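You operate a simulated robot arm through the tools that you are given. There is no shell and no other tool. Be economical: measure what you need, move in short steps, check, and stop when the job is done.

Carry out the task below with a simulated two-armed robot. There is one attempt and no reset: what you move stays moved.

JOB
Move the board from the table cradle and lock it in the bench cradle.
Fine: leave the blue and white turn buttons open; lock the green and yellow ones.

Only the result counts: the job must be done as asked and must still hold three seconds after the hand-in. Knocking over, shifting, dropping, spilling or breaking anything else fails it.

ROBOT AND FRAMES
Two 7-joint arms with two-finger parallel grippers on one trunk, on a base that drives. Base frame: it is fixed to the floor where the robot stands at the start and does not move with it; the origin is under the middle of the robot, x ahead of it, y to its left, z up. Readings come in mm, degrees, newtons and seconds.
The left shoulder is at the start at [50, 165, 1105], the right one opposite. Places, roughly: blue turn button [500, 100, 800]; green turn button [2500, -100, 900]; top of the bench cradle [2500, 100, 900]; white turn button [500, 400, 800]; yellow turn button [2500, 200, 900]. Payload 3.91 kg a hand.
Tool frame (each hand has its own): the origin (TCP) lies between the finger pads and is the grasp point; the fingertips stand 30 mm ahead of it; z points along the fingers, y is the line along which they close. The gripper opens to 110 mm. The fingers are 20 mm wide and 10 mm thick; the gripper's body (48 by 112 mm) begins 55 mm behind the TCP.
Orientation is told as [roll, pitch, yaw] about the base's x, y, z axes, in that order, counted from this pose: with the fingers straight down and closing along the base's y, the tool's x points along the base's -x, its y along +y and its z along -z.

CONTROLS
- The arms move only by the tool send_rows. It takes "left_increments", "right_increments" or both (then of equal length, played together; a hand with none holds still); each is a list of rows, each a list of 6 numbers: the shift along the tool's x, y, z in mm, then the turn, a rotation vector about the tool's x, y, z in degrees. In form: [[dx, dy, dz, rx, ry, rz], ...]. A call has 1 to 10 rows; each row is the pose to reach, as a shift and turn from the pose commanded when the call began, along the tool's axes at that moment. "left_hand" and "right_hand" are, for a hand that has rows, the gripper command, from -1 (fully open) to 1 (shut), values between in proportion, set as the call begins (left out, the last holds). Each row takes 0.2 s and may step no farther than 50 mm and 8.6 degrees from the row before; otherwise, or with a gripper value out of range, the whole call is refused. A pose out of reach is approached as far as the arm can. The call stops where the force on the tool passes 40 N (or 10 N more than at its start, if that is more) or the arm is blocked; 0.2 s more then pass. The fingers move at their own pace (about 45 mm/s each) and stop on an object; they squeeze with about 42 N. The grip force told is the motor's: it shows also when the fingers shut on nothing. Time passes only in rows, and 0.2 s behind the last, so rows that repeat a pose let the fingers close. It gives the time, the measured TCP pose, the force on the tool (base axes), the opening and the grip force at its end, in the units of the frame above (readings bear some noise), with the torque about the TCP (base axes, N m) and any sound that the robot's microphone picked up, and new pictures: "show" is both (left out), scene, wrist or none (wrist: the cameras of the hands that moved).
- Cameras (640 x 400 px; columns grow to the right, rows downward): "scene" is now at [108.3, 26.4, 1294.4]; the picture's right is [0.38, -0.93, 0.00], its down [-0.48, -0.20, -0.86] and it looks along [0.79, 0.33, -0.52] (base axes); focal length 214 px, centre (320, 200). "left" rides on the left gripper at [73, -17, -103] in its tool frame; the picture's right is [0.23, 0.97, 0.00], its down [-0.76, 0.18, -0.62] and it looks along [-0.61, 0.14, 0.78] (tool axes); focal length 222 px, centre (320, 200). "right" rides on the right gripper at [72, 17, -103] in its tool frame; the picture's right is [-0.23, 0.97, 0.00], its down [-0.76, -0.18, -0.62] and it looks along [-0.61, -0.14, 0.78] (tool axes); focal length 222 px, centre (320, 200). There is no depth. A picture from a camera that has moved, and an enlarged one, comes with that camera's place and axes in the base frame and with its lens. The place of the scene camera against the robot may be out by one fixed shift of up to 25 mm in any direction.
- lift_body(by): slides the trunk up (or, below 0, down) by that many mm; the arms and the scene camera ride with it, the base frame stays. It gives what a move gives, with no picture.
- steer(legs): drives the robot by 1 to 6 legs, each [ahead, left, turn to the left] in mm, mm and degrees, along the robot's own axes; the way and the turn of a leg run together, so that a leg with both is an arc; at most 1500 mm and 180 degrees a leg. The arms and the cameras ride along, it lands a little off, and it stops where it bumps. It gives what a move gives, and a new picture of the scene camera.
- pan_tilt(pan, tilt): turns the head with the scene camera to pan (to the left, within 80 degrees either way) and tilt (down, from -29 to 69), counted from straight ahead of the robot. It gives what a move gives, and a new picture of the scene camera.
- inspect(camera, box): a new picture of the part [left, top, right, bottom] of that camera's present view, enlarged. It takes no simulated time.
- hand_in(): hands the job in; it is judged then, once.

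Go step by step. Nothing tells you exact positions but the pictures and the camera data: compare them with the known pose of the tool, close in by small moves and look again before you grip or let go. The budget is 120 turns and 260 pictures, counting those below and the enlarged ones. Unless the task says otherwise, let go and move clear before handing in, and close with one line.

The tools are called as name(argument=value, ...) on one line, values as JSON. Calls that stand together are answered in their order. send_rows: Moves the arms, as the interface text tells. Its arguments: {"type":"object","properties":{"left_increments":{"type":"array"},"left_hand":{"type":"number"},"right_increments":{"type":"array"},"right_hand":{"type":"number"},"show":{"type":"string","enum":["both","scene","wrist","none"]}},"required":[]} The other tools are called the same way: lift_body (by) slides the trunk up or down; steer (legs) drives the base; pan_tilt (pan, tilt) turns the head that bears the scene camera; inspect (camera, box) takes an enlarged picture of a part of a camera's view; hand_in () hands the job in.

At the start:

```text
time_s: 0.0
left_tcp_pos: [401.2, 414.4, 1076.5]
left_ee_rot: [0.0, 0.0, 0.1]
left_wrist_force: [0.6, 0.3, -0.5]
left_moment: [-0.04, -0.01, 0.0]
left_opening: 109.7
left_finger_force: 0.1
right_tcp_pos: [416.1, 21.9, 1179.4]
right_ee_rot: [0.0, 0.0, 0.0]
right_wrist_force: [0.1, 0.5, -0.9]
right_moment: [0.01, -0.06, 0.02]
right_opening: 110.1
right_finger_force: 0.0
trunk travel left (down, up): [-325.0, 178.0]
robot x, y, heading: [0.6, 1.0, -0.4]
head pan, tilt: [22.3, 31.1]
```

scene: 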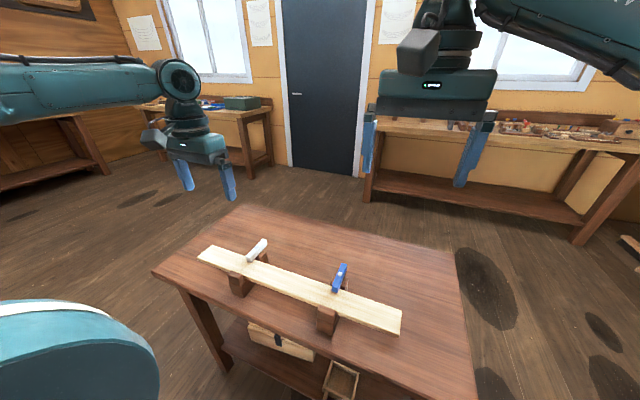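
right: 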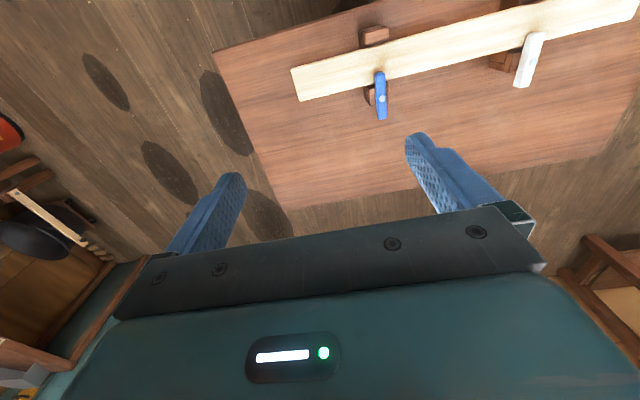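
left: 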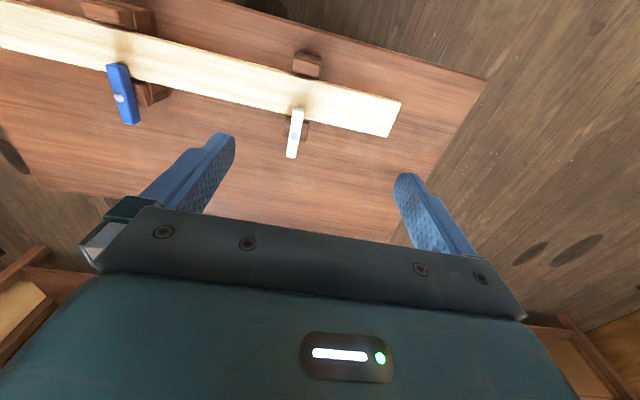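

The board lies across a cradle on the table, with the blue and white buttons beside its edge. I'll zoom in to see whether they are open and how the cradle is built.

inspect(camera="scene", box=[180, 210, 420, 360])

inspect(camera="right", box=[270, 0, 640, 150])

inspect(camera="left", box=[0, 0, 420, 180])

inspect(camera="scene", box=[360, 90, 640, 265])

```text
2.67 times, centred on (300, 285) of scene
camera zoom: at [108.3, 26.4, 1294.4], right [0.38, -0.93, 0.0], down [-0.48, -0.2, -0.86], along [0.79, 0.33, -0.52], focal length 572 px, centre (373, -27)
```

zoom: 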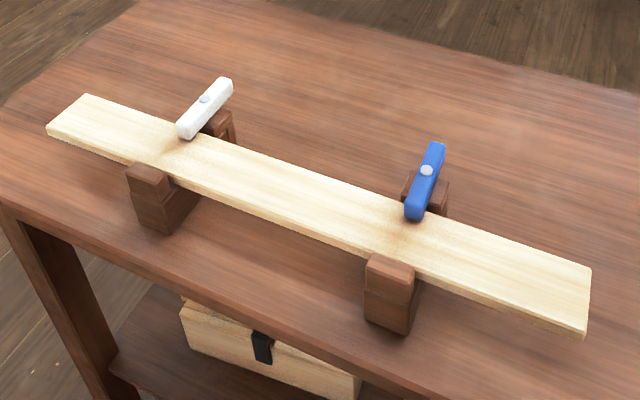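

```text
1.73 times, centred on (455, 75) of right
camera zoom: at [344.5, 39.3, 1282.9], right [0.23, 0.97, 0.0], down [0.76, -0.18, 0.62], along [0.61, -0.14, -0.78], focal length 384 px, centre (86, 416)
```

zoom: 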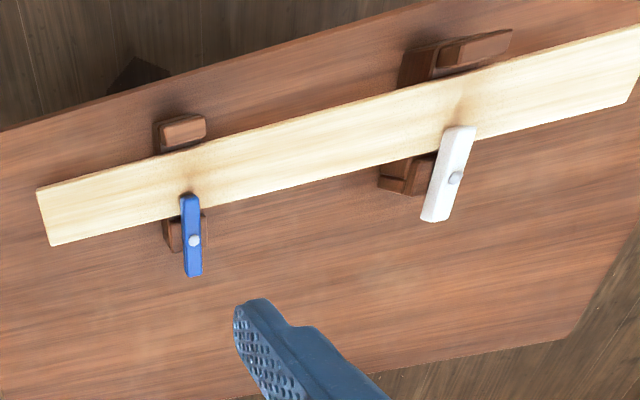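

```text
1.52 times, centred on (210, 90) of left
camera zoom: at [328.8, 398.3, 1179.3], right [-0.23, 0.97, 0.0], down [0.76, 0.18, 0.62], along [0.61, 0.14, -0.78], focal length 338 px, centre (488, 368)
```

zoom: 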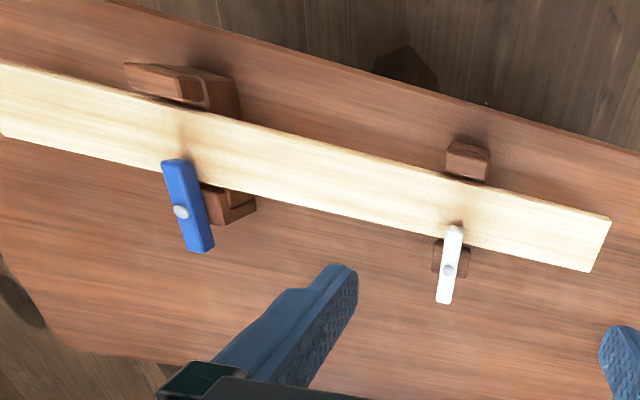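

```text
2.29 times, centred on (500, 178) of scene
camera zoom: at [108.3, 26.4, 1294.4], right [0.38, -0.93, 0.0], down [-0.48, -0.2, -0.86], along [0.79, 0.33, -0.52], focal length 490 px, centre (-91, 251)
```

zoom: 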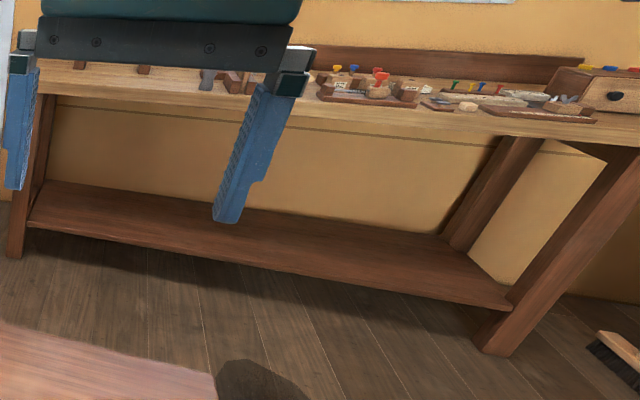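

I place the blue pivot near (483,129,830) and the white near (481,389,830). Both buttons lie across the board edge at x≈454, so they are closed. I'll bring each hand above its own button.

send_rows(left_increments=[[-14, -4, 24, 0, 0, 0], [-27, -8, 48, 0, 0, 0], [-40, -12, 73, 0, 0, 0], [-53, -17, 97, 0, 0, 0], [-67, -21, 121, 0, 0, 0], [-80, -25, 140, 0, 0, 0], [-80, -25, 140, 0, 0, 0]], right_increments=[[-11, 18, 42, 0, 0, 0], [-22, 36, 84, 0, 0, 0], [-33, 54, 126, 0, 0, 0], [-45, 72, 168, 0, 0, 0], [-56, 90, 208, 0, 0, 0], [-67, 107, 243, 0, 0, 0], [-67, 107, 243, 0, 0, 0]], left_hand=-0.1, right_hand=-0.1)

```text
time_s: 1.6
left_tcp_pos: [479.9, 388.8, 937.3]
left_ee_rot: [0.0, -0.2, 0.1]
left_wrist_force: [-0.7, 0.3, -0.5]
left_moment: [-0.04, 0.01, -0.03]
left_opening: 60.6
left_finger_force: 0.0
right_tcp_pos: [483.3, 129.2, 937.0]
right_ee_rot: [0.0, -0.1, -0.1]
right_wrist_force: [-0.3, -0.6, 0.5]
right_moment: [0.02, 0.01, 0.0]
right_opening: 60.4
right_finger_force: 0.0
trunk travel left (down, up): [-325.0, 178.0]
robot x, y, heading: [1.6, 5.1, -0.1]
head pan, tilt: [22.3, 31.1]
camera scene: at [108.2, 26.2, 1294.5], right [0.38, -0.93, 0.0], down [-0.48, -0.2, -0.86], along [0.79, 0.33, -0.52], focal length 214 px, centre (320, 200)
camera right: at [412.9, 146.3, 1040.5], right [0.23, 0.97, 0.0], down [0.76, -0.18, 0.62], along [0.61, -0.14, -0.78], focal length 222 px, centre (320, 200)
camera left: at [407.7, 373.5, 1039.7], right [-0.23, 0.97, 0.0], down [0.76, 0.18, 0.62], along [0.61, 0.14, -0.78], focal length 222 px, centre (320, 200)
```

scene: 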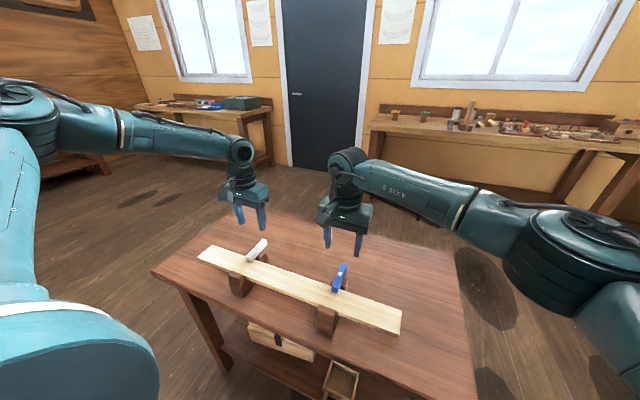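
right: 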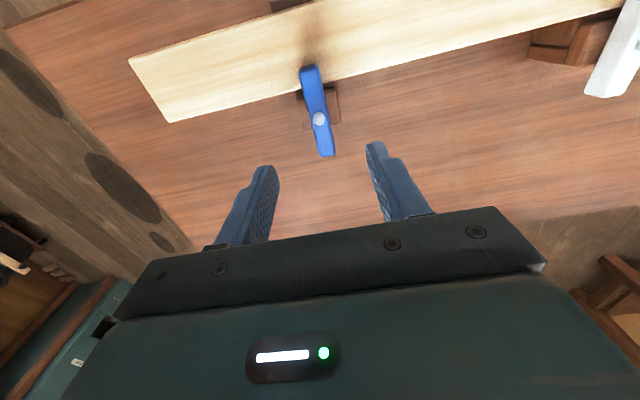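
left: 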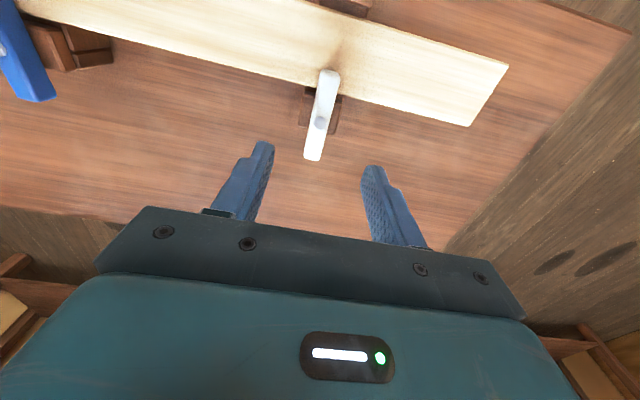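

The pivots hold up within a few millimetres. I'll descend until the fingertips are just above the button tops and look again.

send_rows(left_increments=[[0, 1, 35, 0, 0, 0], [0, 1, 67, 0, 0, 0], [0, 1, 67, 0, 0, 0]], right_increments=[[0, 1, 35, 0, 0, 0], [0, 1, 67, 0, 0, 0], [0, 1, 67, 0, 0, 0]], show="wrist")

inspect(camera="scene", box=[200, 190, 420, 330])

```text
time_s: 2.4
left_tcp_pos: [481.7, 391.5, 869.4]
left_ee_rot: [0.0, 0.0, 0.2]
left_wrist_force: [0.1, 0.6, -0.1]
left_moment: [0.01, 0.0, 0.03]
left_opening: 60.6
left_finger_force: 0.0
right_tcp_pos: [484.2, 129.2, 869.0]
right_ee_rot: [0.0, -0.1, 0.1]
right_wrist_force: [0.1, 0.0, 0.3]
right_moment: [-0.03, 0.01, -0.03]
right_opening: 60.5
right_finger_force: 0.0
trunk travel left (down, up): [-325.0, 178.0]
robot x, y, heading: [2.7, -3.2, 0.1]
head pan, tilt: [22.3, 31.1]
camera right: at [412.1, 145.1, 972.1], right [0.23, 0.97, 0.0], down [0.76, -0.18, 0.62], along [0.61, -0.14, -0.78], focal length 222 px, centre (320, 200)
camera left: at [409.0, 374.8, 972.4], right [-0.23, 0.97, 0.0], down [0.76, 0.18, 0.62], along [0.61, 0.14, -0.78], focal length 222 px, centre (320, 200)
```

right: 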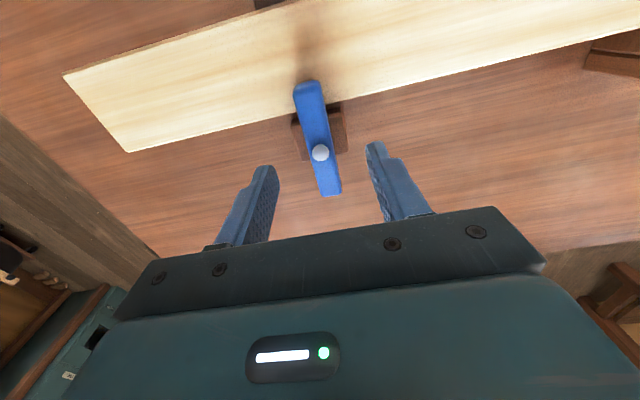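
left: 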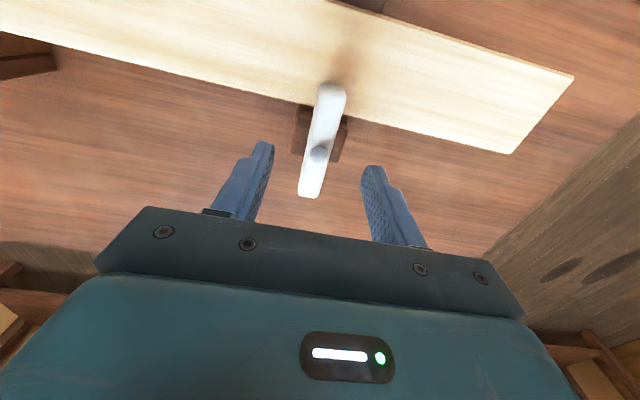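

```text
2.86 times, centred on (310, 260) of scene
camera zoom: at [108.2, 26.3, 1294.5], right [0.38, -0.93, 0.0], down [-0.48, -0.2, -0.86], along [0.79, 0.33, -0.52], focal length 613 px, centre (349, 29)
```

zoom: 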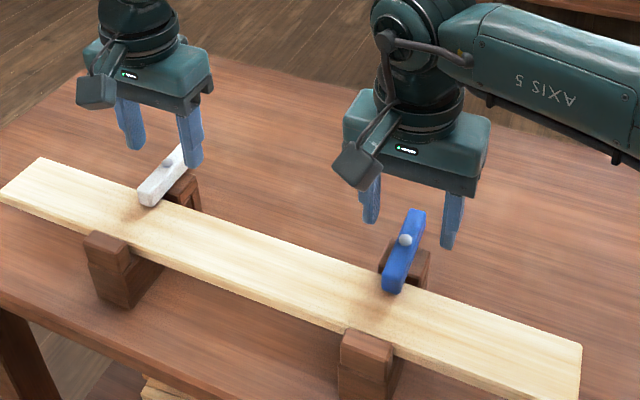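

The peg tops are at z≈829. I'll lower the fingertips about 10 mm below that, beside the buttons.

send_rows(left_increments=[[0, -1, 12, 0, 0, 0], [0, -1, 21, 0, 0, 0], [0, -1, 21, 0, 0, 0]], right_increments=[[2, 0, 12, 0, 0, 0], [2, 0, 21, 0, 0, 0], [2, 0, 21, 0, 0, 0]], show="wrist")

inspect(camera="scene", box=[310, 220, 390, 300])

```text
time_s: 3.2
left_tcp_pos: [481.8, 389.4, 849.5]
left_ee_rot: [0.0, 0.1, 0.1]
left_wrist_force: [0.2, -0.3, -0.3]
left_moment: [0.01, 0.01, 0.01]
left_opening: 60.4
left_finger_force: 0.0
right_tcp_pos: [481.8, 129.2, 848.1]
right_ee_rot: [-0.1, 0.0, 0.0]
right_wrist_force: [-0.2, -0.6, -0.3]
right_moment: [0.03, -0.02, 0.01]
right_opening: 60.4
right_finger_force: 0.1
trunk travel left (down, up): [-325.0, 178.0]
robot x, y, heading: [-1.3, 1.7, 0.2]
head pan, tilt: [22.3, 31.1]
camera right: at [410.6, 146.3, 950.8], right [0.23, 0.97, 0.0], down [0.76, -0.18, 0.62], along [0.61, -0.14, -0.78], focal length 222 px, centre (320, 200)
camera left: at [409.8, 373.4, 951.5], right [-0.23, 0.97, 0.0], down [0.76, 0.18, 0.62], along [0.61, 0.14, -0.78], focal length 222 px, centre (320, 200)
```

right: 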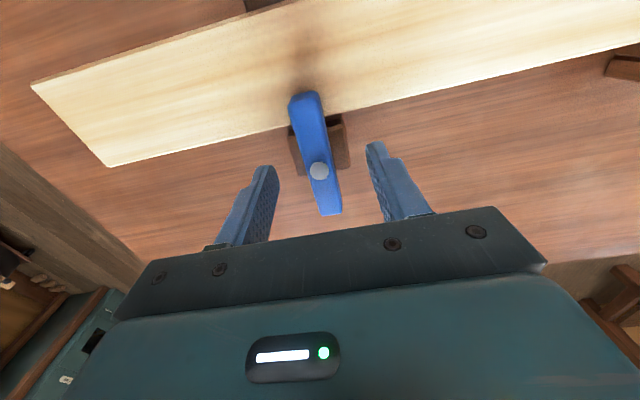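
left: 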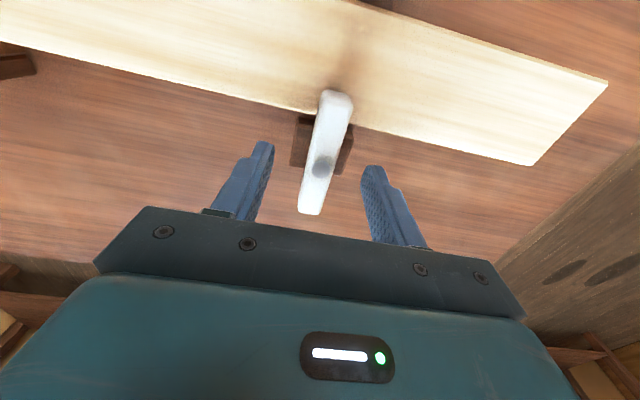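

```text
5.00 times, centred on (350, 260) of scene
camera zoom: at [108.3, 26.4, 1294.4], right [0.38, -0.93, 0.0], down [-0.48, -0.2, -0.86], along [0.79, 0.33, -0.52], focal length 1072 px, centre (170, -100)
```

zoom: 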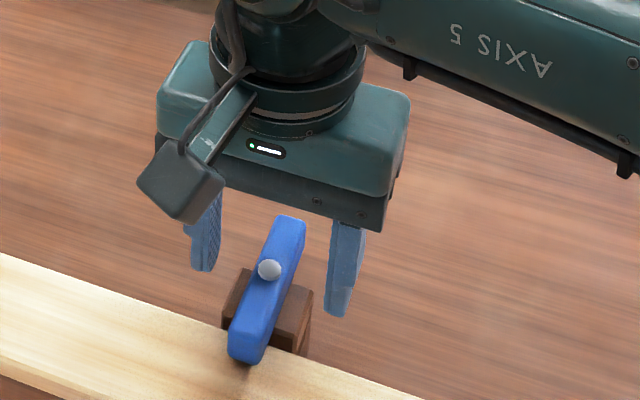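

The midpoint between the fingertips projects onto each peg. I'll lower a further 2 mm and close on both buttons.

send_rows(left_increments=[[0, 0, 3, 0, 0, 0], [0, 0, 3, 0, 0, 0], [0, 0, 3, 0, 0, 0], [0, 0, 3, 0, 0, 0], [0, 0, 3, 0, 0, 0]], right_increments=[[0, 0, 2, 0, 0, 0], [0, 0, 2, 0, 0, 0], [0, 0, 2, 0, 0, 0], [0, 0, 2, 0, 0, 0], [0, 0, 2, 0, 0, 0]], left_hand=1, right_hand=1, show="wrist")

```text
time_s: 4.4
left_tcp_pos: [481.7, 388.7, 845.7]
left_ee_rot: [0.0, 0.1, -0.1]
left_wrist_force: [-0.1, -4.0, -3.1]
left_moment: [-0.13, -0.42, 0.0]
left_opening: 18.1
left_finger_force: 45.2
right_tcp_pos: [480.9, 130.2, 845.8]
right_ee_rot: [-0.1, -0.1, 0.0]
right_wrist_force: [-1.2, -0.3, 0.0]
right_moment: [-0.09, -0.13, -0.01]
right_opening: 18.0
right_finger_force: 44.8
trunk travel left (down, up): [-325.0, 178.0]
robot x, y, heading: [0.0, -0.6, 0.3]
head pan, tilt: [22.3, 31.1]
camera right: at [409.9, 146.3, 949.2], right [0.23, 0.97, 0.0], down [0.76, -0.18, 0.62], along [0.61, -0.14, -0.78], focal length 222 px, centre (320, 200)
camera left: at [409.7, 373.6, 948.8], right [-0.23, 0.97, 0.0], down [0.76, 0.18, 0.62], along [0.61, 0.14, -0.78], focal length 222 px, centre (320, 200)
```

right: 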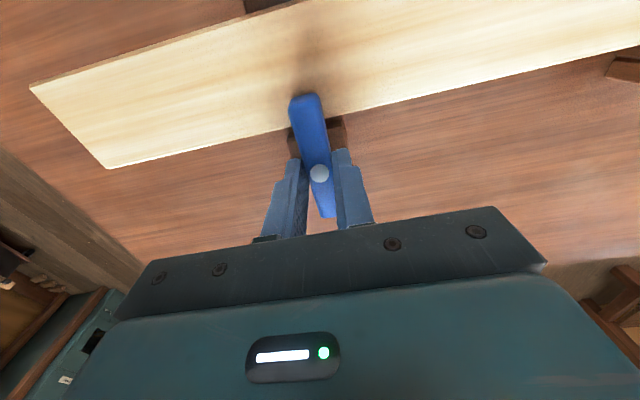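
left: 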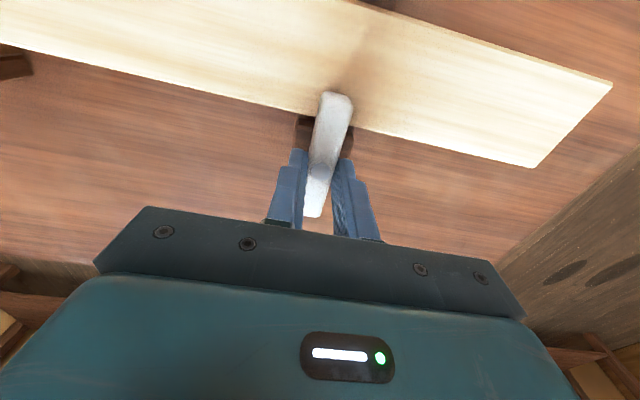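

Both are gripped at 18 mm. I'll try a small twist on each to check they turn freely.

send_rows(left_increments=[[0, 0, 0, 0, 0, -4], [0, 0, 0, 0, 0, -8], [0, 0, 0, 0, 0, -12]], right_increments=[[0, 0, 0, 0, 0, 4], [0, 0, 0, 0, 0, 8], [0, 0, 0, 0, 0, 12]], show="wrist")

```text
time_s: 5.2
left_tcp_pos: [482.4, 389.7, 845.5]
left_ee_rot: [0.1, -0.1, 12.0]
left_wrist_force: [-2.1, -2.4, 4.1]
left_moment: [-0.1, 0.19, -1.59]
left_opening: 21.9
left_finger_force: 45.6
right_tcp_pos: [482.7, 129.6, 846.5]
right_ee_rot: [0.1, 0.0, -12.1]
right_wrist_force: [1.8, -0.1, -8.6]
right_moment: [-0.23, -0.3, 0.02]
right_opening: 18.0
right_finger_force: 45.0
trunk travel left (down, up): [-325.0, 178.0]
robot x, y, heading: [1.1, 1.1, -0.1]
head pan, tilt: [22.3, 31.1]
camera right: at [415.0, 160.9, 949.2], right [0.43, 0.9, 0.0], down [0.71, -0.33, 0.62], along [0.56, -0.27, -0.78], focal length 222 px, centre (320, 200)
camera left: at [414.6, 358.8, 948.8], right [-0.42, 0.91, 0.0], down [0.71, 0.33, 0.62], along [0.56, 0.26, -0.78], focal length 222 px, centre (320, 200)
```

right: 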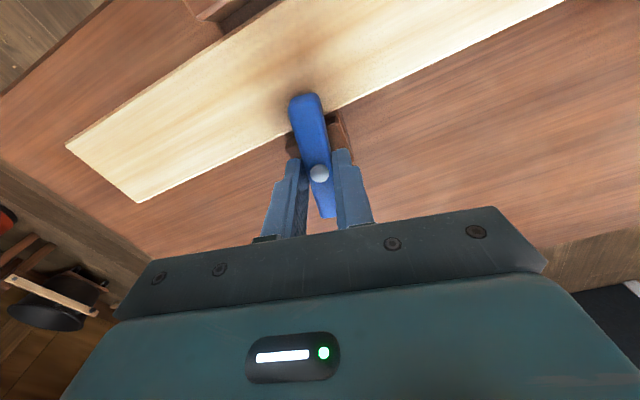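
left: 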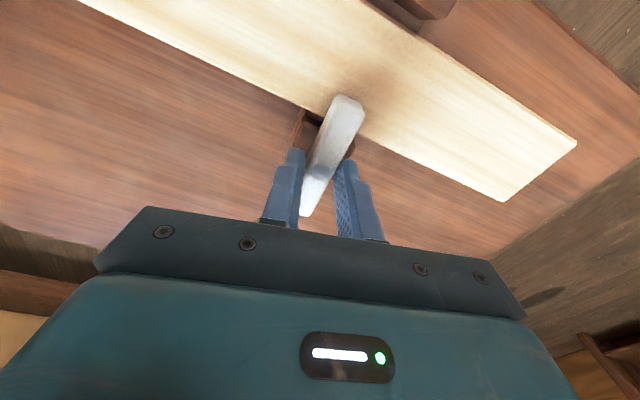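

Blue turns freely with yaw going negative, but white has a stop in the direction I tried. I'll reverse white and continue with both.

send_rows(left_increments=[[0, 0, 0, 0, 0, 8], [0, 0, 0, 0, 0, 16], [0, 0, 0, 0, 0, 24], [0, 0, 0, 0, 0, 32], [0, 0, 0, 0, 0, 40], [0, 0, 0, 0, 0, 48], [0, 0, 0, 0, 0, 56]], right_increments=[[0, 0, 0, 0, 0, 7], [0, 0, 0, 0, 0, 14], [0, 0, 0, 0, 0, 21], [0, 0, 0, 0, 0, 28], [0, 0, 0, 0, 0, 35], [0, 0, 0, 0, 0, 42], [0, 0, 0, 0, 0, 49]], show="both")

```text
time_s: 6.8
left_tcp_pos: [480.6, 386.9, 846.0]
left_ee_rot: [0.2, 0.0, -44.1]
left_wrist_force: [1.8, -1.5, -0.2]
left_moment: [-1.12, -0.93, 0.04]
left_opening: 17.7
left_finger_force: 44.8
right_tcp_pos: [480.4, 129.8, 846.2]
right_ee_rot: [-0.2, -0.1, -61.2]
right_wrist_force: [-10.2, -19.6, -12.7]
right_moment: [0.6, 0.61, 0.04]
right_opening: 17.8
right_finger_force: 44.7
trunk travel left (down, up): [-325.0, 178.0]
robot x, y, heading: [-1.4, -0.1, 0.0]
head pan, tilt: [22.3, 31.1]
camera scene: at [108.6, 24.6, 1294.4], right [0.38, -0.93, 0.0], down [-0.48, -0.19, -0.86], along [0.79, 0.33, -0.52], focal length 214 px, centre (320, 200)
camera right: at [462.1, 200.3, 949.2], right [0.96, 0.27, 0.0], down [0.21, -0.75, 0.62], along [0.17, -0.6, -0.78], focal length 222 px, centre (320, 200)
camera left: at [417.6, 427.2, 948.7], right [0.51, 0.86, 0.0], down [0.67, -0.4, 0.62], along [0.53, -0.32, -0.78], focal length 222 px, centre (320, 200)
```

scene: 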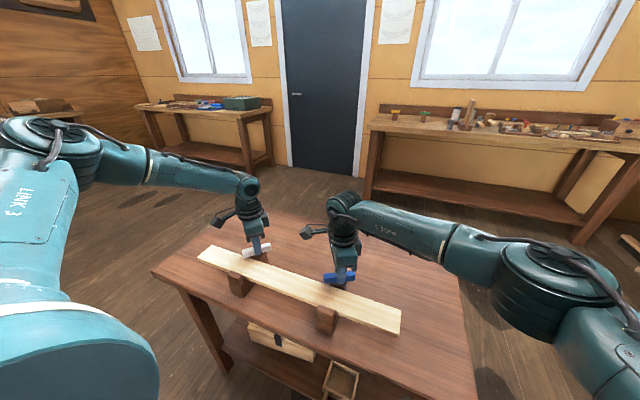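
right: 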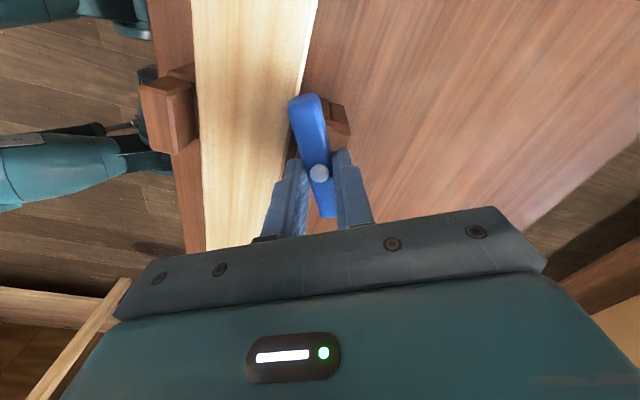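
left: 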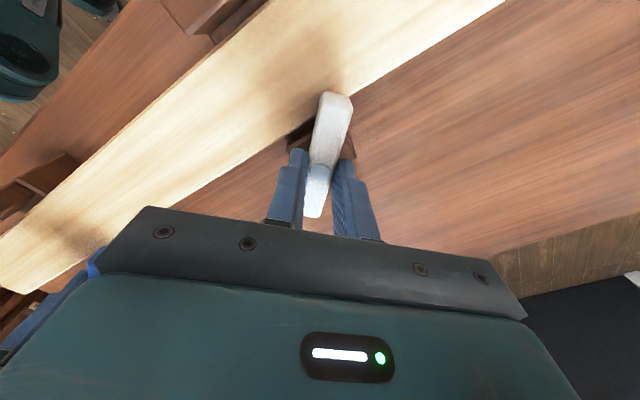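

Both are turning. I'll finish the turns and shift the right hand slightly to relieve its side force.

send_rows(left_increments=[[0, 0, 0, 0, 0, 7.7], [0, 0, 0, 0, 0, 15.4], [0, 0, 0, 0, 0, 23.1], [0, 0, 0, 0, 0, 30.8], [0, 0, 0, 0, 0, 38.5], [0, 0, 0, 0, 0, 46]], right_increments=[[-0.8, -1.6, -1, 0, 0, 5], [-0.8, -1.6, -1, 0, 0, 10], [-0.8, -1.6, -1, 0, 0, 15], [-0.8, -1.6, -1, 0, 0, 20], [-0.8, -1.6, -1, 0, 0, 25], [-0.8, -1.6, -1, 0, 0, 29]], show="wrist")

```text
time_s: 8.2
left_tcp_pos: [480.7, 388.4, 845.0]
left_ee_rot: [-0.2, 0.0, -86.7]
left_wrist_force: [-1.1, -2.9, 0.2]
left_moment: [0.99, -0.16, 0.01]
left_opening: 17.9
left_finger_force: 44.7
right_tcp_pos: [479.4, 128.5, 845.5]
right_ee_rot: [-0.1, 0.1, -88.4]
right_wrist_force: [-0.2, -3.4, -2.0]
right_moment: [0.95, 0.04, 0.03]
right_opening: 17.7
right_finger_force: 45.2
trunk travel left (down, up): [-325.0, 178.0]
robot x, y, heading: [-1.4, 2.0, 0.2]
head pan, tilt: [22.3, 31.1]
stopped in row 6 (right hand): the force on the tool passed its limit (the readings are from after the stop); the commanded pose is now the measured one
camera right: at [496.1, 201.1, 949.5], right [0.98, -0.2, 0.0], down [-0.16, -0.77, 0.62], along [-0.12, -0.61, -0.78], focal length 222 px, centre (320, 200)
camera left: at [459.8, 459.9, 948.8], right [0.96, 0.28, 0.0], down [0.22, -0.75, 0.62], along [0.17, -0.6, -0.78], focal length 222 px, centre (320, 200)
```

right: 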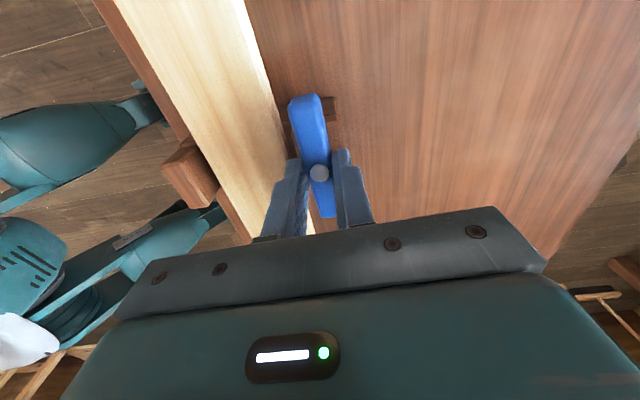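
left: 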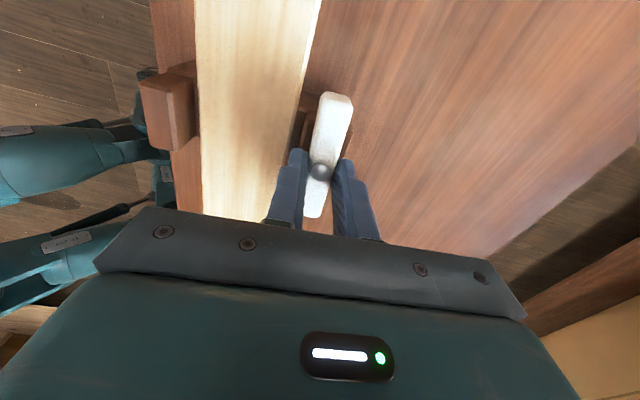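

Both buttons now lie parallel to the board, and blue has reached its end stop. I'll let go with a small opening and lift away.

send_rows(left_increments=[[0, 0, 0, 0, 0, 0], [0, 0, 0, 0, 0, 0], [0, 0, -30, 0, 0, 0], [0, 0, -75, 0, 0, 0], [0, 0, -120, 0, 0, 0], [0, 0, -120, 0, 0, 0]], right_increments=[[0, 0, 0, 0, 0, 0], [0, 0, 0, 0, 0, 0], [0, 0, -30, 0, 0, 0], [0, 0, -75, 0, 0, 0], [0, 0, -120, 0, 0, 0], [0, 0, -165, 0, 0, 0]], left_hand=0.53, right_hand=0.53, show="both")

inspect(camera="scene", box=[190, 200, 410, 340])

```text
time_s: 9.6
left_tcp_pos: [481.9, 389.7, 966.9]
left_ee_rot: [-0.3, 0.0, -86.7]
left_wrist_force: [0.0, -0.8, 0.4]
left_moment: [0.01, 0.0, -0.03]
left_opening: 25.8
left_finger_force: 0.0
right_tcp_pos: [478.8, 128.4, 1010.5]
right_ee_rot: [0.0, 0.0, -88.2]
right_wrist_force: [0.9, 0.3, 0.7]
right_moment: [-0.01, -0.02, 0.01]
right_opening: 26.0
right_finger_force: 0.0
trunk travel left (down, up): [-325.0, 178.0]
robot x, y, heading: [0.2, 0.5, 0.0]
head pan, tilt: [22.3, 31.1]
camera scene: at [108.0, 26.7, 1294.4], right [0.38, -0.92, 0.0], down [-0.48, -0.2, -0.86], along [0.79, 0.33, -0.52], focal length 214 px, centre (320, 200)
camera right: at [494.6, 201.2, 1113.6], right [0.98, -0.2, 0.0], down [-0.16, -0.77, 0.62], along [-0.12, -0.61, -0.78], focal length 222 px, centre (320, 200)
camera left: at [461.0, 461.6, 1068.8], right [0.96, 0.28, -0.01], down [0.22, -0.75, 0.62], along [0.17, -0.6, -0.78], focal length 222 px, centre (320, 200)
```

scene: 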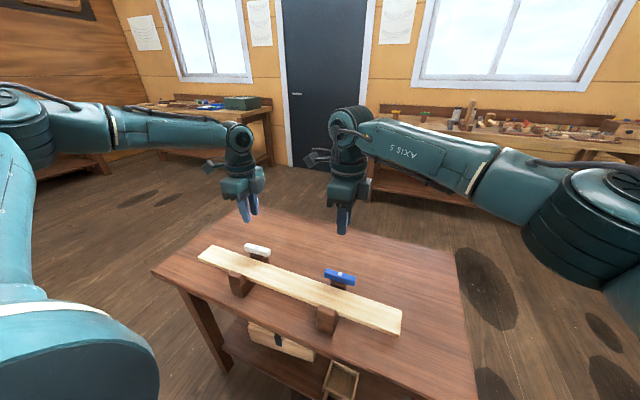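
right: 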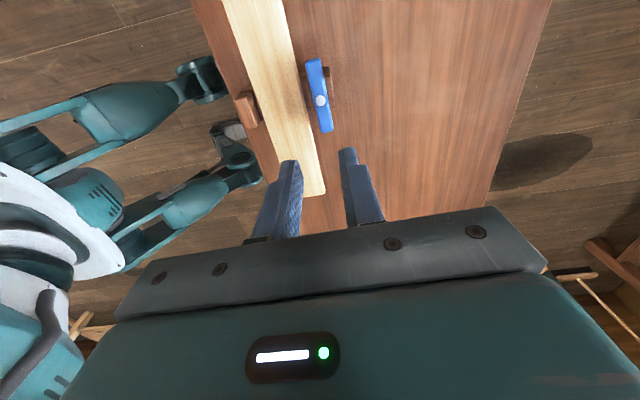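
left: 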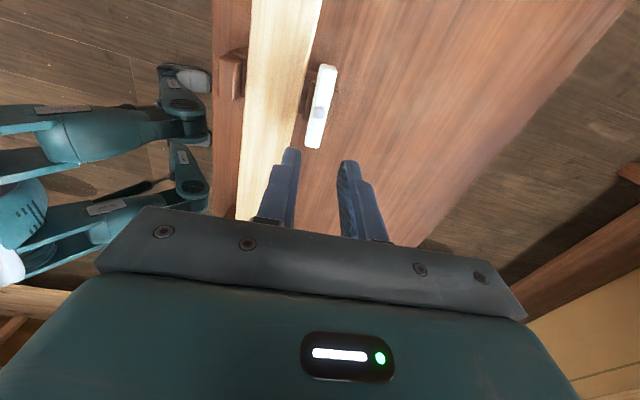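

```text
2.86 times, centred on (300, 270) of scene
camera zoom: at [108.0, 26.7, 1294.4], right [0.38, -0.92, 0.0], down [-0.48, -0.2, -0.86], along [0.79, 0.33, -0.52], focal length 613 px, centre (377, 0)
```

zoom: 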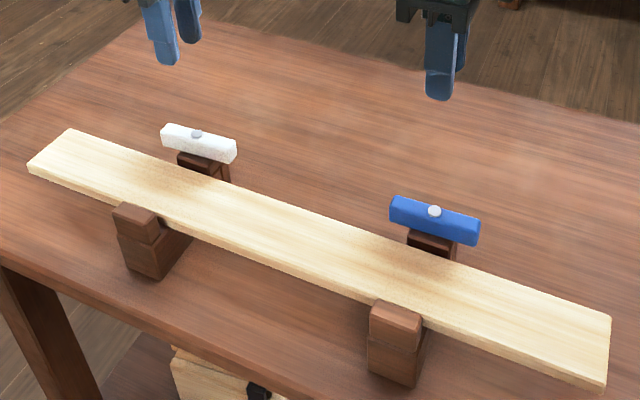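

Both buttons are open. Before lifting the board I'll look ahead toward the bench, having placed the arms so they don't block the view.

pan_tilt(pan=0, tilt=12)

inspect(camera="scene", box=[220, 140, 460, 290])

```text
time_s: 10.4
left_tcp_pos: [481.6, 389.3, 965.6]
left_ee_rot: [-0.3, 0.0, -86.7]
left_wrist_force: [0.6, 0.5, 0.5]
left_moment: [0.03, 0.03, -0.03]
left_opening: 26.1
left_finger_force: 0.1
right_tcp_pos: [480.1, 129.2, 1010.3]
right_ee_rot: [0.1, 0.0, -88.3]
right_wrist_force: [0.1, -0.2, -0.1]
right_moment: [-0.01, 0.0, 0.02]
right_opening: 25.9
right_finger_force: 0.0
trunk travel left (down, up): [-325.0, 178.0]
robot x, y, heading: [-0.0, 1.1, 0.1]
head pan, tilt: [0.0, 12.0]
camera scene: at [118.3, -7.6, 1325.2], right [0.0, -1.0, 0.0], down [-0.21, 0.0, -0.98], along [0.98, 0.0, -0.21], focal length 214 px, centre (320, 200)
```

scene: 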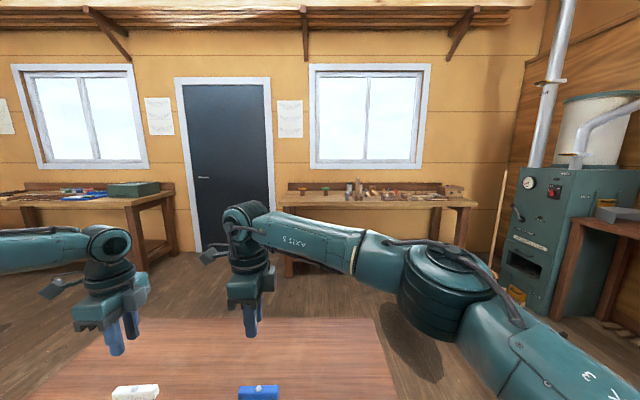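

```text
2.67 times, centred on (340, 215) of scene
camera zoom: at [118.3, -7.6, 1325.2], right [0.0, -1.0, 0.0], down [-0.21, 0.0, -0.98], along [0.98, 0.0, -0.21], focal length 572 px, centre (267, 160)
```

zoom: 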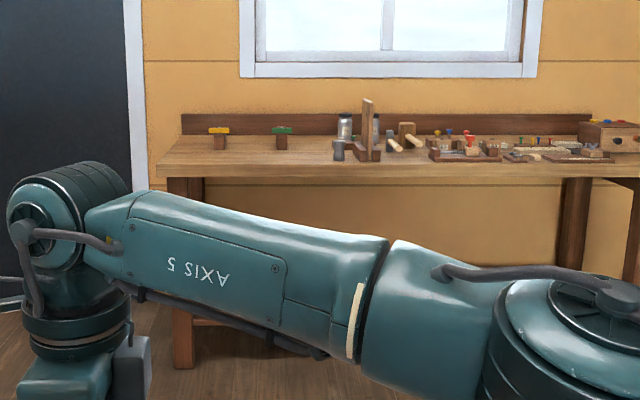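

The yellow post is at y≈195 and green at y≈-67, so the bench cradle matches the table one. I'll move the right hand clear and bring the open left hand above the board's middle (426, 259).

send_rows(left_increments=[[0, 0, 0, 0, 0, 0], [0, 0, 0, 0, 0, 0], [0, 0, 0, 0, 0, 0], [-20, -10, 0, 0, 0, 1], [-42, -21, 0, 0, 0, 2], [-64, -32, 10, 0, 0, 3.3], [-86, -43, 30, 0, 0, 3.3], [-107, -54, 50, 0, 0, 3.3], [-127, -63, 70, 0, 0, 3.3], [-127, -63, 80, 0, 0, 3.3]], right_increments=[[-35, -10, 0, 0, 0, -8], [-70, -20, 0, 0, 0, -16], [-105, -30, 0, 0, 0, -24], [-140, -40, 0, 0, 0, -32], [-175, -50, 0, 0, 0, -40], [-210, -60, 0, 0, 0, -48], [-245, -70, 0, 0, 0, -56], [-280, -80, 0, 0, 0, -64], [-280, -80, 0, 0, 0, -72], [-280, -80, 0, 0, 0, -80]], left_hand=-1, show="wrist")

pan_tilt(pan=28, tilt=40)

```text
time_s: 12.6
left_tcp_pos: [425.1, 257.2, 882.4]
left_ee_rot: [-0.1, -0.1, -89.9]
left_wrist_force: [-0.2, 0.0, -0.6]
left_moment: [0.0, 0.03, 0.0]
left_opening: 110.0
left_finger_force: 0.1
right_tcp_pos: [407.5, -153.3, 1010.4]
right_ee_rot: [0.0, -0.1, -8.2]
right_wrist_force: [-0.6, -0.4, -0.2]
right_moment: [0.01, -0.01, 0.03]
right_opening: 26.1
right_finger_force: 0.0
trunk travel left (down, up): [-325.0, 178.0]
robot x, y, heading: [2.2, -2.6, 0.1]
head pan, tilt: [0.0, 12.0]
camera right: at [340.4, -126.1, 1114.3], right [0.36, 0.93, 0.0], down [0.73, -0.28, 0.62], along [0.58, -0.23, -0.78], focal length 222 px, centre (320, 200)
camera left: at [408.5, 331.1, 986.8], right [0.97, 0.23, 0.0], down [0.18, -0.76, 0.62], along [0.14, -0.61, -0.78], focal length 222 px, centre (320, 200)
```

right: 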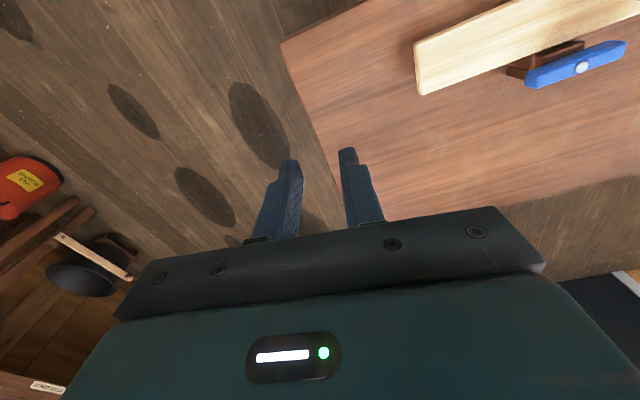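
left: 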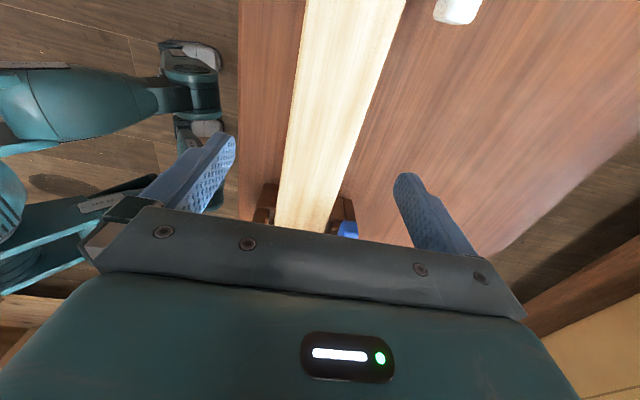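

```text
time_s: 13.6
left_tcp_pos: [424.2, 256.8, 884.4]
left_ee_rot: [-0.2, 0.1, -90.0]
left_wrist_force: [0.9, -0.1, -0.4]
left_moment: [0.0, -0.04, 0.03]
left_opening: 109.8
left_finger_force: 0.0
right_tcp_pos: [409.4, -152.4, 1010.5]
right_ee_rot: [0.2, -0.1, -8.5]
right_wrist_force: [-0.8, 0.2, 0.1]
right_moment: [0.0, -0.02, 0.02]
right_opening: 26.2
right_finger_force: 0.3
trunk travel left (down, up): [-325.0, 178.0]
robot x, y, heading: [1.0, 0.3, 0.0]
head pan, tilt: [28.0, 40.0]
camera scene: at [100.1, 32.1, 1280.9], right [0.47, -0.88, 0.0], down [-0.57, -0.3, -0.77], along [0.68, 0.36, -0.64], focal length 214 px, centre (320, 200)
```

scene: 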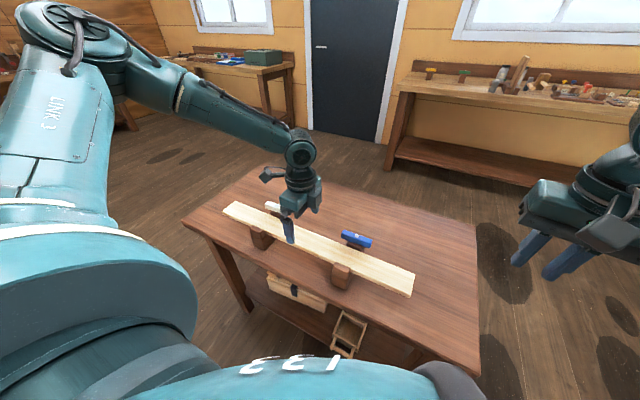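

The board spans x≈398–460, so I'll centre the hand at about 429 and lower the open fingers around it.

send_rows(left_increments=[[0, 4, 30, 0, 0, 0], [0, 4, 50, 0, 0, 0], [0, 4, 64, 0, 0, 0], [0, 4, 64, 0, 0, 0]], show="wrist")

inspect(camera="scene", box=[220, 160, 380, 300])

```text
time_s: 14.6
left_tcp_pos: [428.1, 257.5, 820.5]
left_ee_rot: [-0.2, 0.0, -90.0]
left_wrist_force: [0.7, -0.5, 0.0]
left_moment: [-0.04, -0.01, 0.01]
left_opening: 110.1
left_finger_force: 0.1
right_tcp_pos: [408.8, -154.1, 1011.4]
right_ee_rot: [0.2, -0.1, -8.4]
right_wrist_force: [0.8, 0.7, 0.2]
right_moment: [-0.02, 0.0, -0.03]
right_opening: 25.7
right_finger_force: 0.0
trunk travel left (down, up): [-325.0, 178.0]
robot x, y, heading: [-0.2, 3.8, 0.1]
head pan, tilt: [28.0, 40.0]
camera left: at [411.8, 331.3, 923.8], right [0.97, 0.23, 0.0], down [0.18, -0.76, 0.62], along [0.14, -0.61, -0.78], focal length 222 px, centre (320, 200)
```

left: 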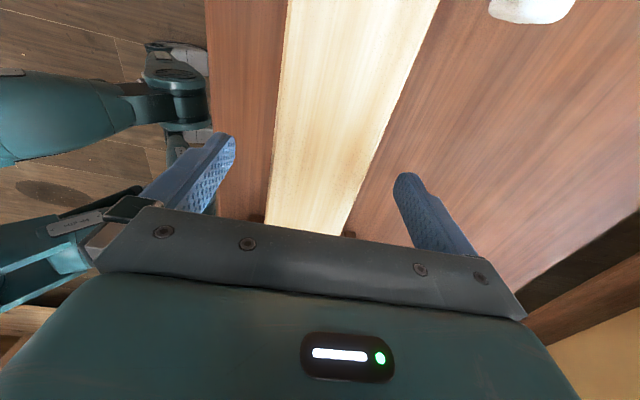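

```text
2.86 times, centred on (300, 230) of scene
camera zoom: at [100.1, 32.2, 1280.8], right [0.47, -0.88, 0.0], down [-0.57, -0.3, -0.77], along [0.68, 0.36, -0.64], focal length 613 px, centre (377, 114)
```

zoom: 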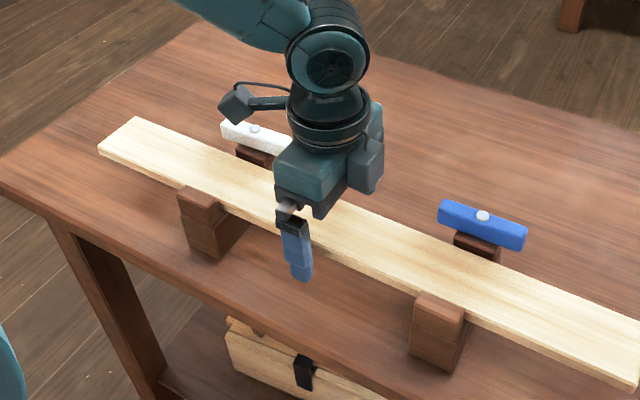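

The fingers straddle the board. I'll go slightly lower and close.

send_rows(left_increments=[[0, 0, 7, 0, 0, 0], [0, 0, 7, 0, 0, 0], [0, 0, 7, 0, 0, 0], [0, 0, 7, 0, 0, 0], [0, 0, 7, 0, 0, 0]], left_hand=1, show="wrist")

inspect(camera="scene", box=[220, 160, 380, 300])

```text
time_s: 15.8
left_tcp_pos: [430.0, 258.6, 815.0]
left_ee_rot: [-0.3, 0.0, -89.9]
left_wrist_force: [0.1, 0.5, -0.5]
left_moment: [0.05, -0.02, 0.06]
left_opening: 59.7
left_finger_force: 42.1
right_tcp_pos: [409.1, -153.0, 1010.1]
right_ee_rot: [0.1, -0.2, -8.4]
right_wrist_force: [0.2, 0.5, -1.1]
right_moment: [0.0, 0.0, 0.03]
right_opening: 25.9
right_finger_force: 0.0
trunk travel left (down, up): [-325.0, 178.0]
robot x, y, heading: [0.2, -0.7, -0.1]
head pan, tilt: [28.0, 40.0]
camera left: at [412.5, 331.7, 917.6], right [0.97, 0.23, 0.0], down [0.18, -0.76, 0.62], along [0.14, -0.61, -0.78], focal length 222 px, centre (320, 200)
```

left: 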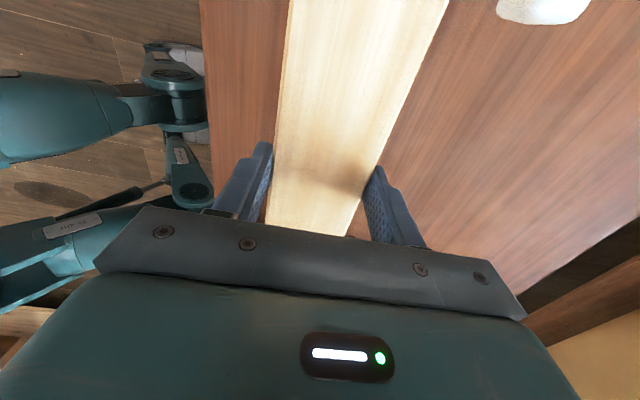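

```text
2.86 times, centred on (300, 230) of scene
camera zoom: at [100.0, 32.2, 1280.8], right [0.47, -0.88, 0.0], down [-0.57, -0.3, -0.77], along [0.68, 0.36, -0.64], focal length 613 px, centre (377, 114)
```

zoom: 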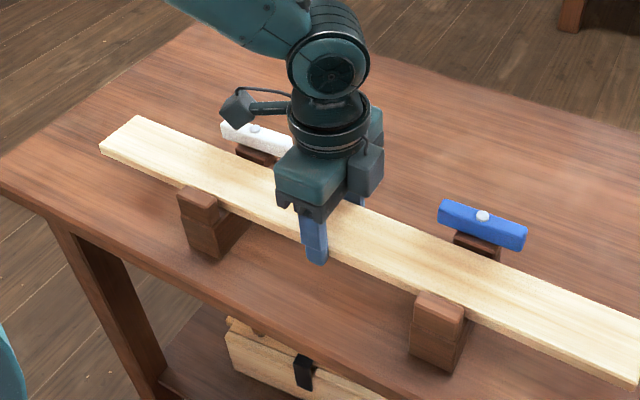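

The board is gripped at 60 mm wide, with its centreline at x≈430, about 51 mm in front of the pivots. Now I'll lift it.

send_rows(left_increments=[[0, 0, -8, 0, 0, 0], [0, 0, -20, 0, 0, 0], [0, 0, -40, 0, 0, 0], [0, 0, -80, 0, 0, 0], [0, 0, -125, 0, 0, 0], [0, 0, -170, 0, 0, 0], [0, 0, -210, 0, 0, 0], [0, 0, -210, 0, 0, 0]], show="both")

```text
time_s: 17.6
left_tcp_pos: [430.7, 258.8, 1026.0]
left_ee_rot: [-0.3, -0.1, -90.0]
left_wrist_force: [-0.1, -0.2, -2.2]
left_moment: [0.0, 0.0, 0.02]
left_opening: 59.3
left_finger_force: 41.9
right_tcp_pos: [408.9, -151.5, 1011.2]
right_ee_rot: [0.0, -0.1, -8.3]
right_wrist_force: [-1.0, 0.0, -0.6]
right_moment: [0.0, 0.0, -0.01]
right_opening: 26.0
right_finger_force: 0.1
trunk travel left (down, up): [-325.0, 178.0]
robot x, y, heading: [3.0, -0.9, 0.1]
head pan, tilt: [28.0, 40.0]
camera scene: at [100.3, 32.4, 1280.7], right [0.47, -0.88, 0.0], down [-0.57, -0.3, -0.77], along [0.68, 0.36, -0.64], focal length 214 px, centre (320, 200)
camera left: at [415.1, 332.2, 1128.6], right [0.97, 0.23, -0.01], down [0.18, -0.76, 0.62], along [0.14, -0.61, -0.78], focal length 222 px, centre (320, 200)
```

scene: 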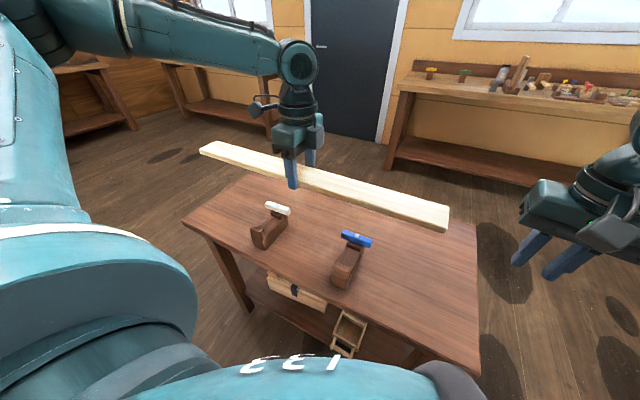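
left: 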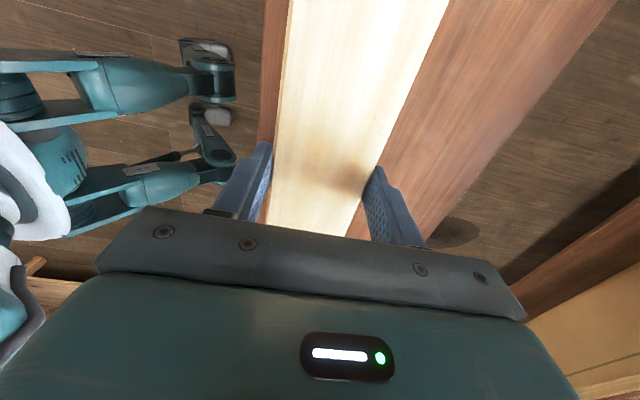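

The board is up and held well. I'll check the space to the right before driving round the table.

pan_tilt(pan=-50, tilt=35)

```text
time_s: 19.1
left_tcp_pos: [431.9, 258.5, 1025.2]
left_ee_rot: [-0.3, -0.1, -89.9]
left_wrist_force: [0.3, -0.1, -3.2]
left_moment: [0.01, 0.0, 0.0]
left_opening: 59.3
left_finger_force: 42.3
right_tcp_pos: [408.9, -153.0, 1010.5]
right_ee_rot: [-0.1, -0.1, -8.2]
right_wrist_force: [0.0, -0.7, -0.9]
right_moment: [0.01, 0.03, 0.01]
right_opening: 25.8
right_finger_force: 0.0
trunk travel left (down, up): [-325.0, 178.0]
robot x, y, heading: [0.5, -0.2, -0.2]
head pan, tilt: [-50.0, 35.0]
camera scene: at [81.9, -75.0, 1288.3], right [-0.77, -0.64, 0.0], down [-0.37, 0.44, -0.82], along [0.53, -0.63, -0.57], focal length 214 px, centre (320, 200)
```

scene: 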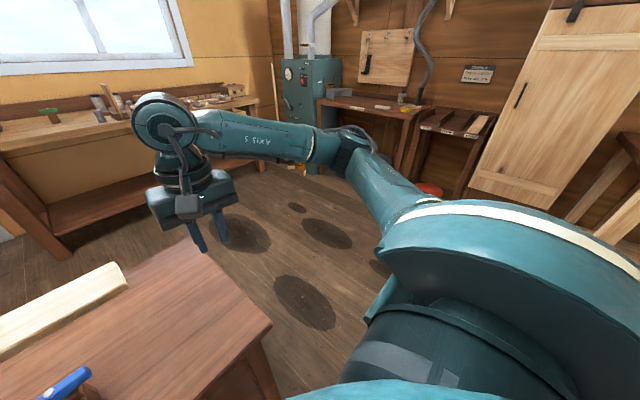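

The floor to the right is clear. I'll back off, go right past the table and drive ahead, stopping well short of the bench.

steer(legs=[[-150, 0, 0], [0, -800, 0]])

pan_tilt(pan=0, tilt=35)

```text
time_s: 24.4
left_tcp_pos: [281.3, -558.8, 1024.3]
left_ee_rot: [-0.3, 0.0, -90.3]
left_wrist_force: [0.3, -0.7, -2.4]
left_moment: [-0.01, -0.02, 0.0]
left_opening: 59.5
left_finger_force: 42.5
right_tcp_pos: [257.2, -970.8, 1010.9]
right_ee_rot: [0.1, 0.0, -8.6]
right_wrist_force: [-0.9, -0.8, -0.1]
right_moment: [0.0, -0.03, 0.01]
right_opening: 26.0
right_finger_force: 0.0
trunk travel left (down, up): [-325.0, 178.0]
robot x, y, heading: [-152.9, -809.8, -0.4]
head pan, tilt: [-50.0, 35.0]
camera scene: at [-69.9, -890.7, 1288.3], right [-0.77, -0.64, 0.0], down [-0.37, 0.44, -0.82], along [0.52, -0.63, -0.57], focal length 214 px, centre (320, 200)
```

scene: 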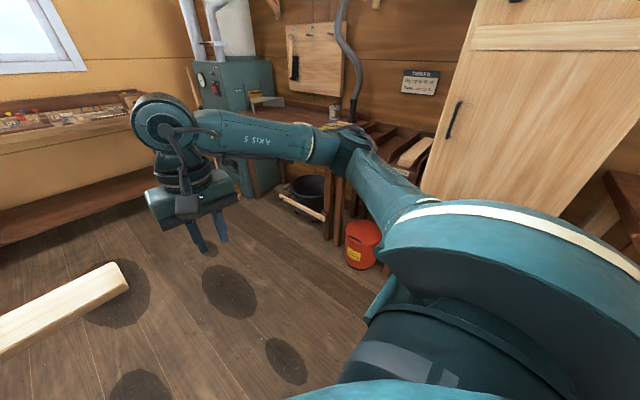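

```text
time_s: 25.6
left_tcp_pos: [281.4, -557.9, 1024.3]
left_ee_rot: [-0.3, -0.1, -90.3]
left_wrist_force: [0.1, 0.0, -1.5]
left_moment: [-0.01, 0.0, 0.02]
left_opening: 59.4
left_finger_force: 42.0
right_tcp_pos: [255.7, -969.9, 1011.3]
right_ee_rot: [0.0, -0.1, -8.6]
right_wrist_force: [-0.6, 0.5, -0.8]
right_moment: [-0.01, 0.01, 0.0]
right_opening: 26.0
right_finger_force: 0.1
trunk travel left (down, up): [-325.0, 178.0]
robot x, y, heading: [-149.0, -813.7, -0.3]
head pan, tilt: [0.0, 35.0]
camera scene: at [-38.1, -823.3, 1288.3], right [-0.01, -1.0, 0.0], down [-0.57, 0.0, -0.82], along [0.82, 0.0, -0.57], focal length 214 px, centre (320, 200)
```

scene: 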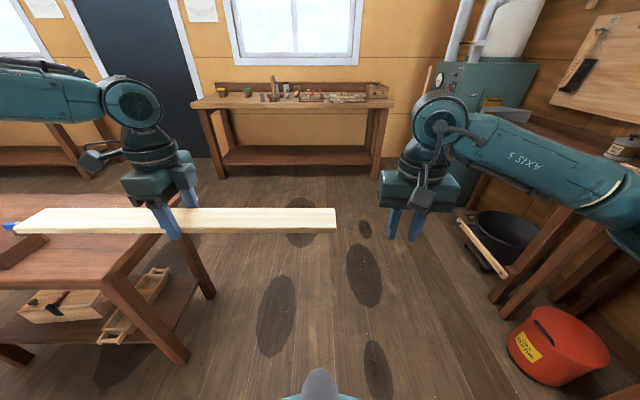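

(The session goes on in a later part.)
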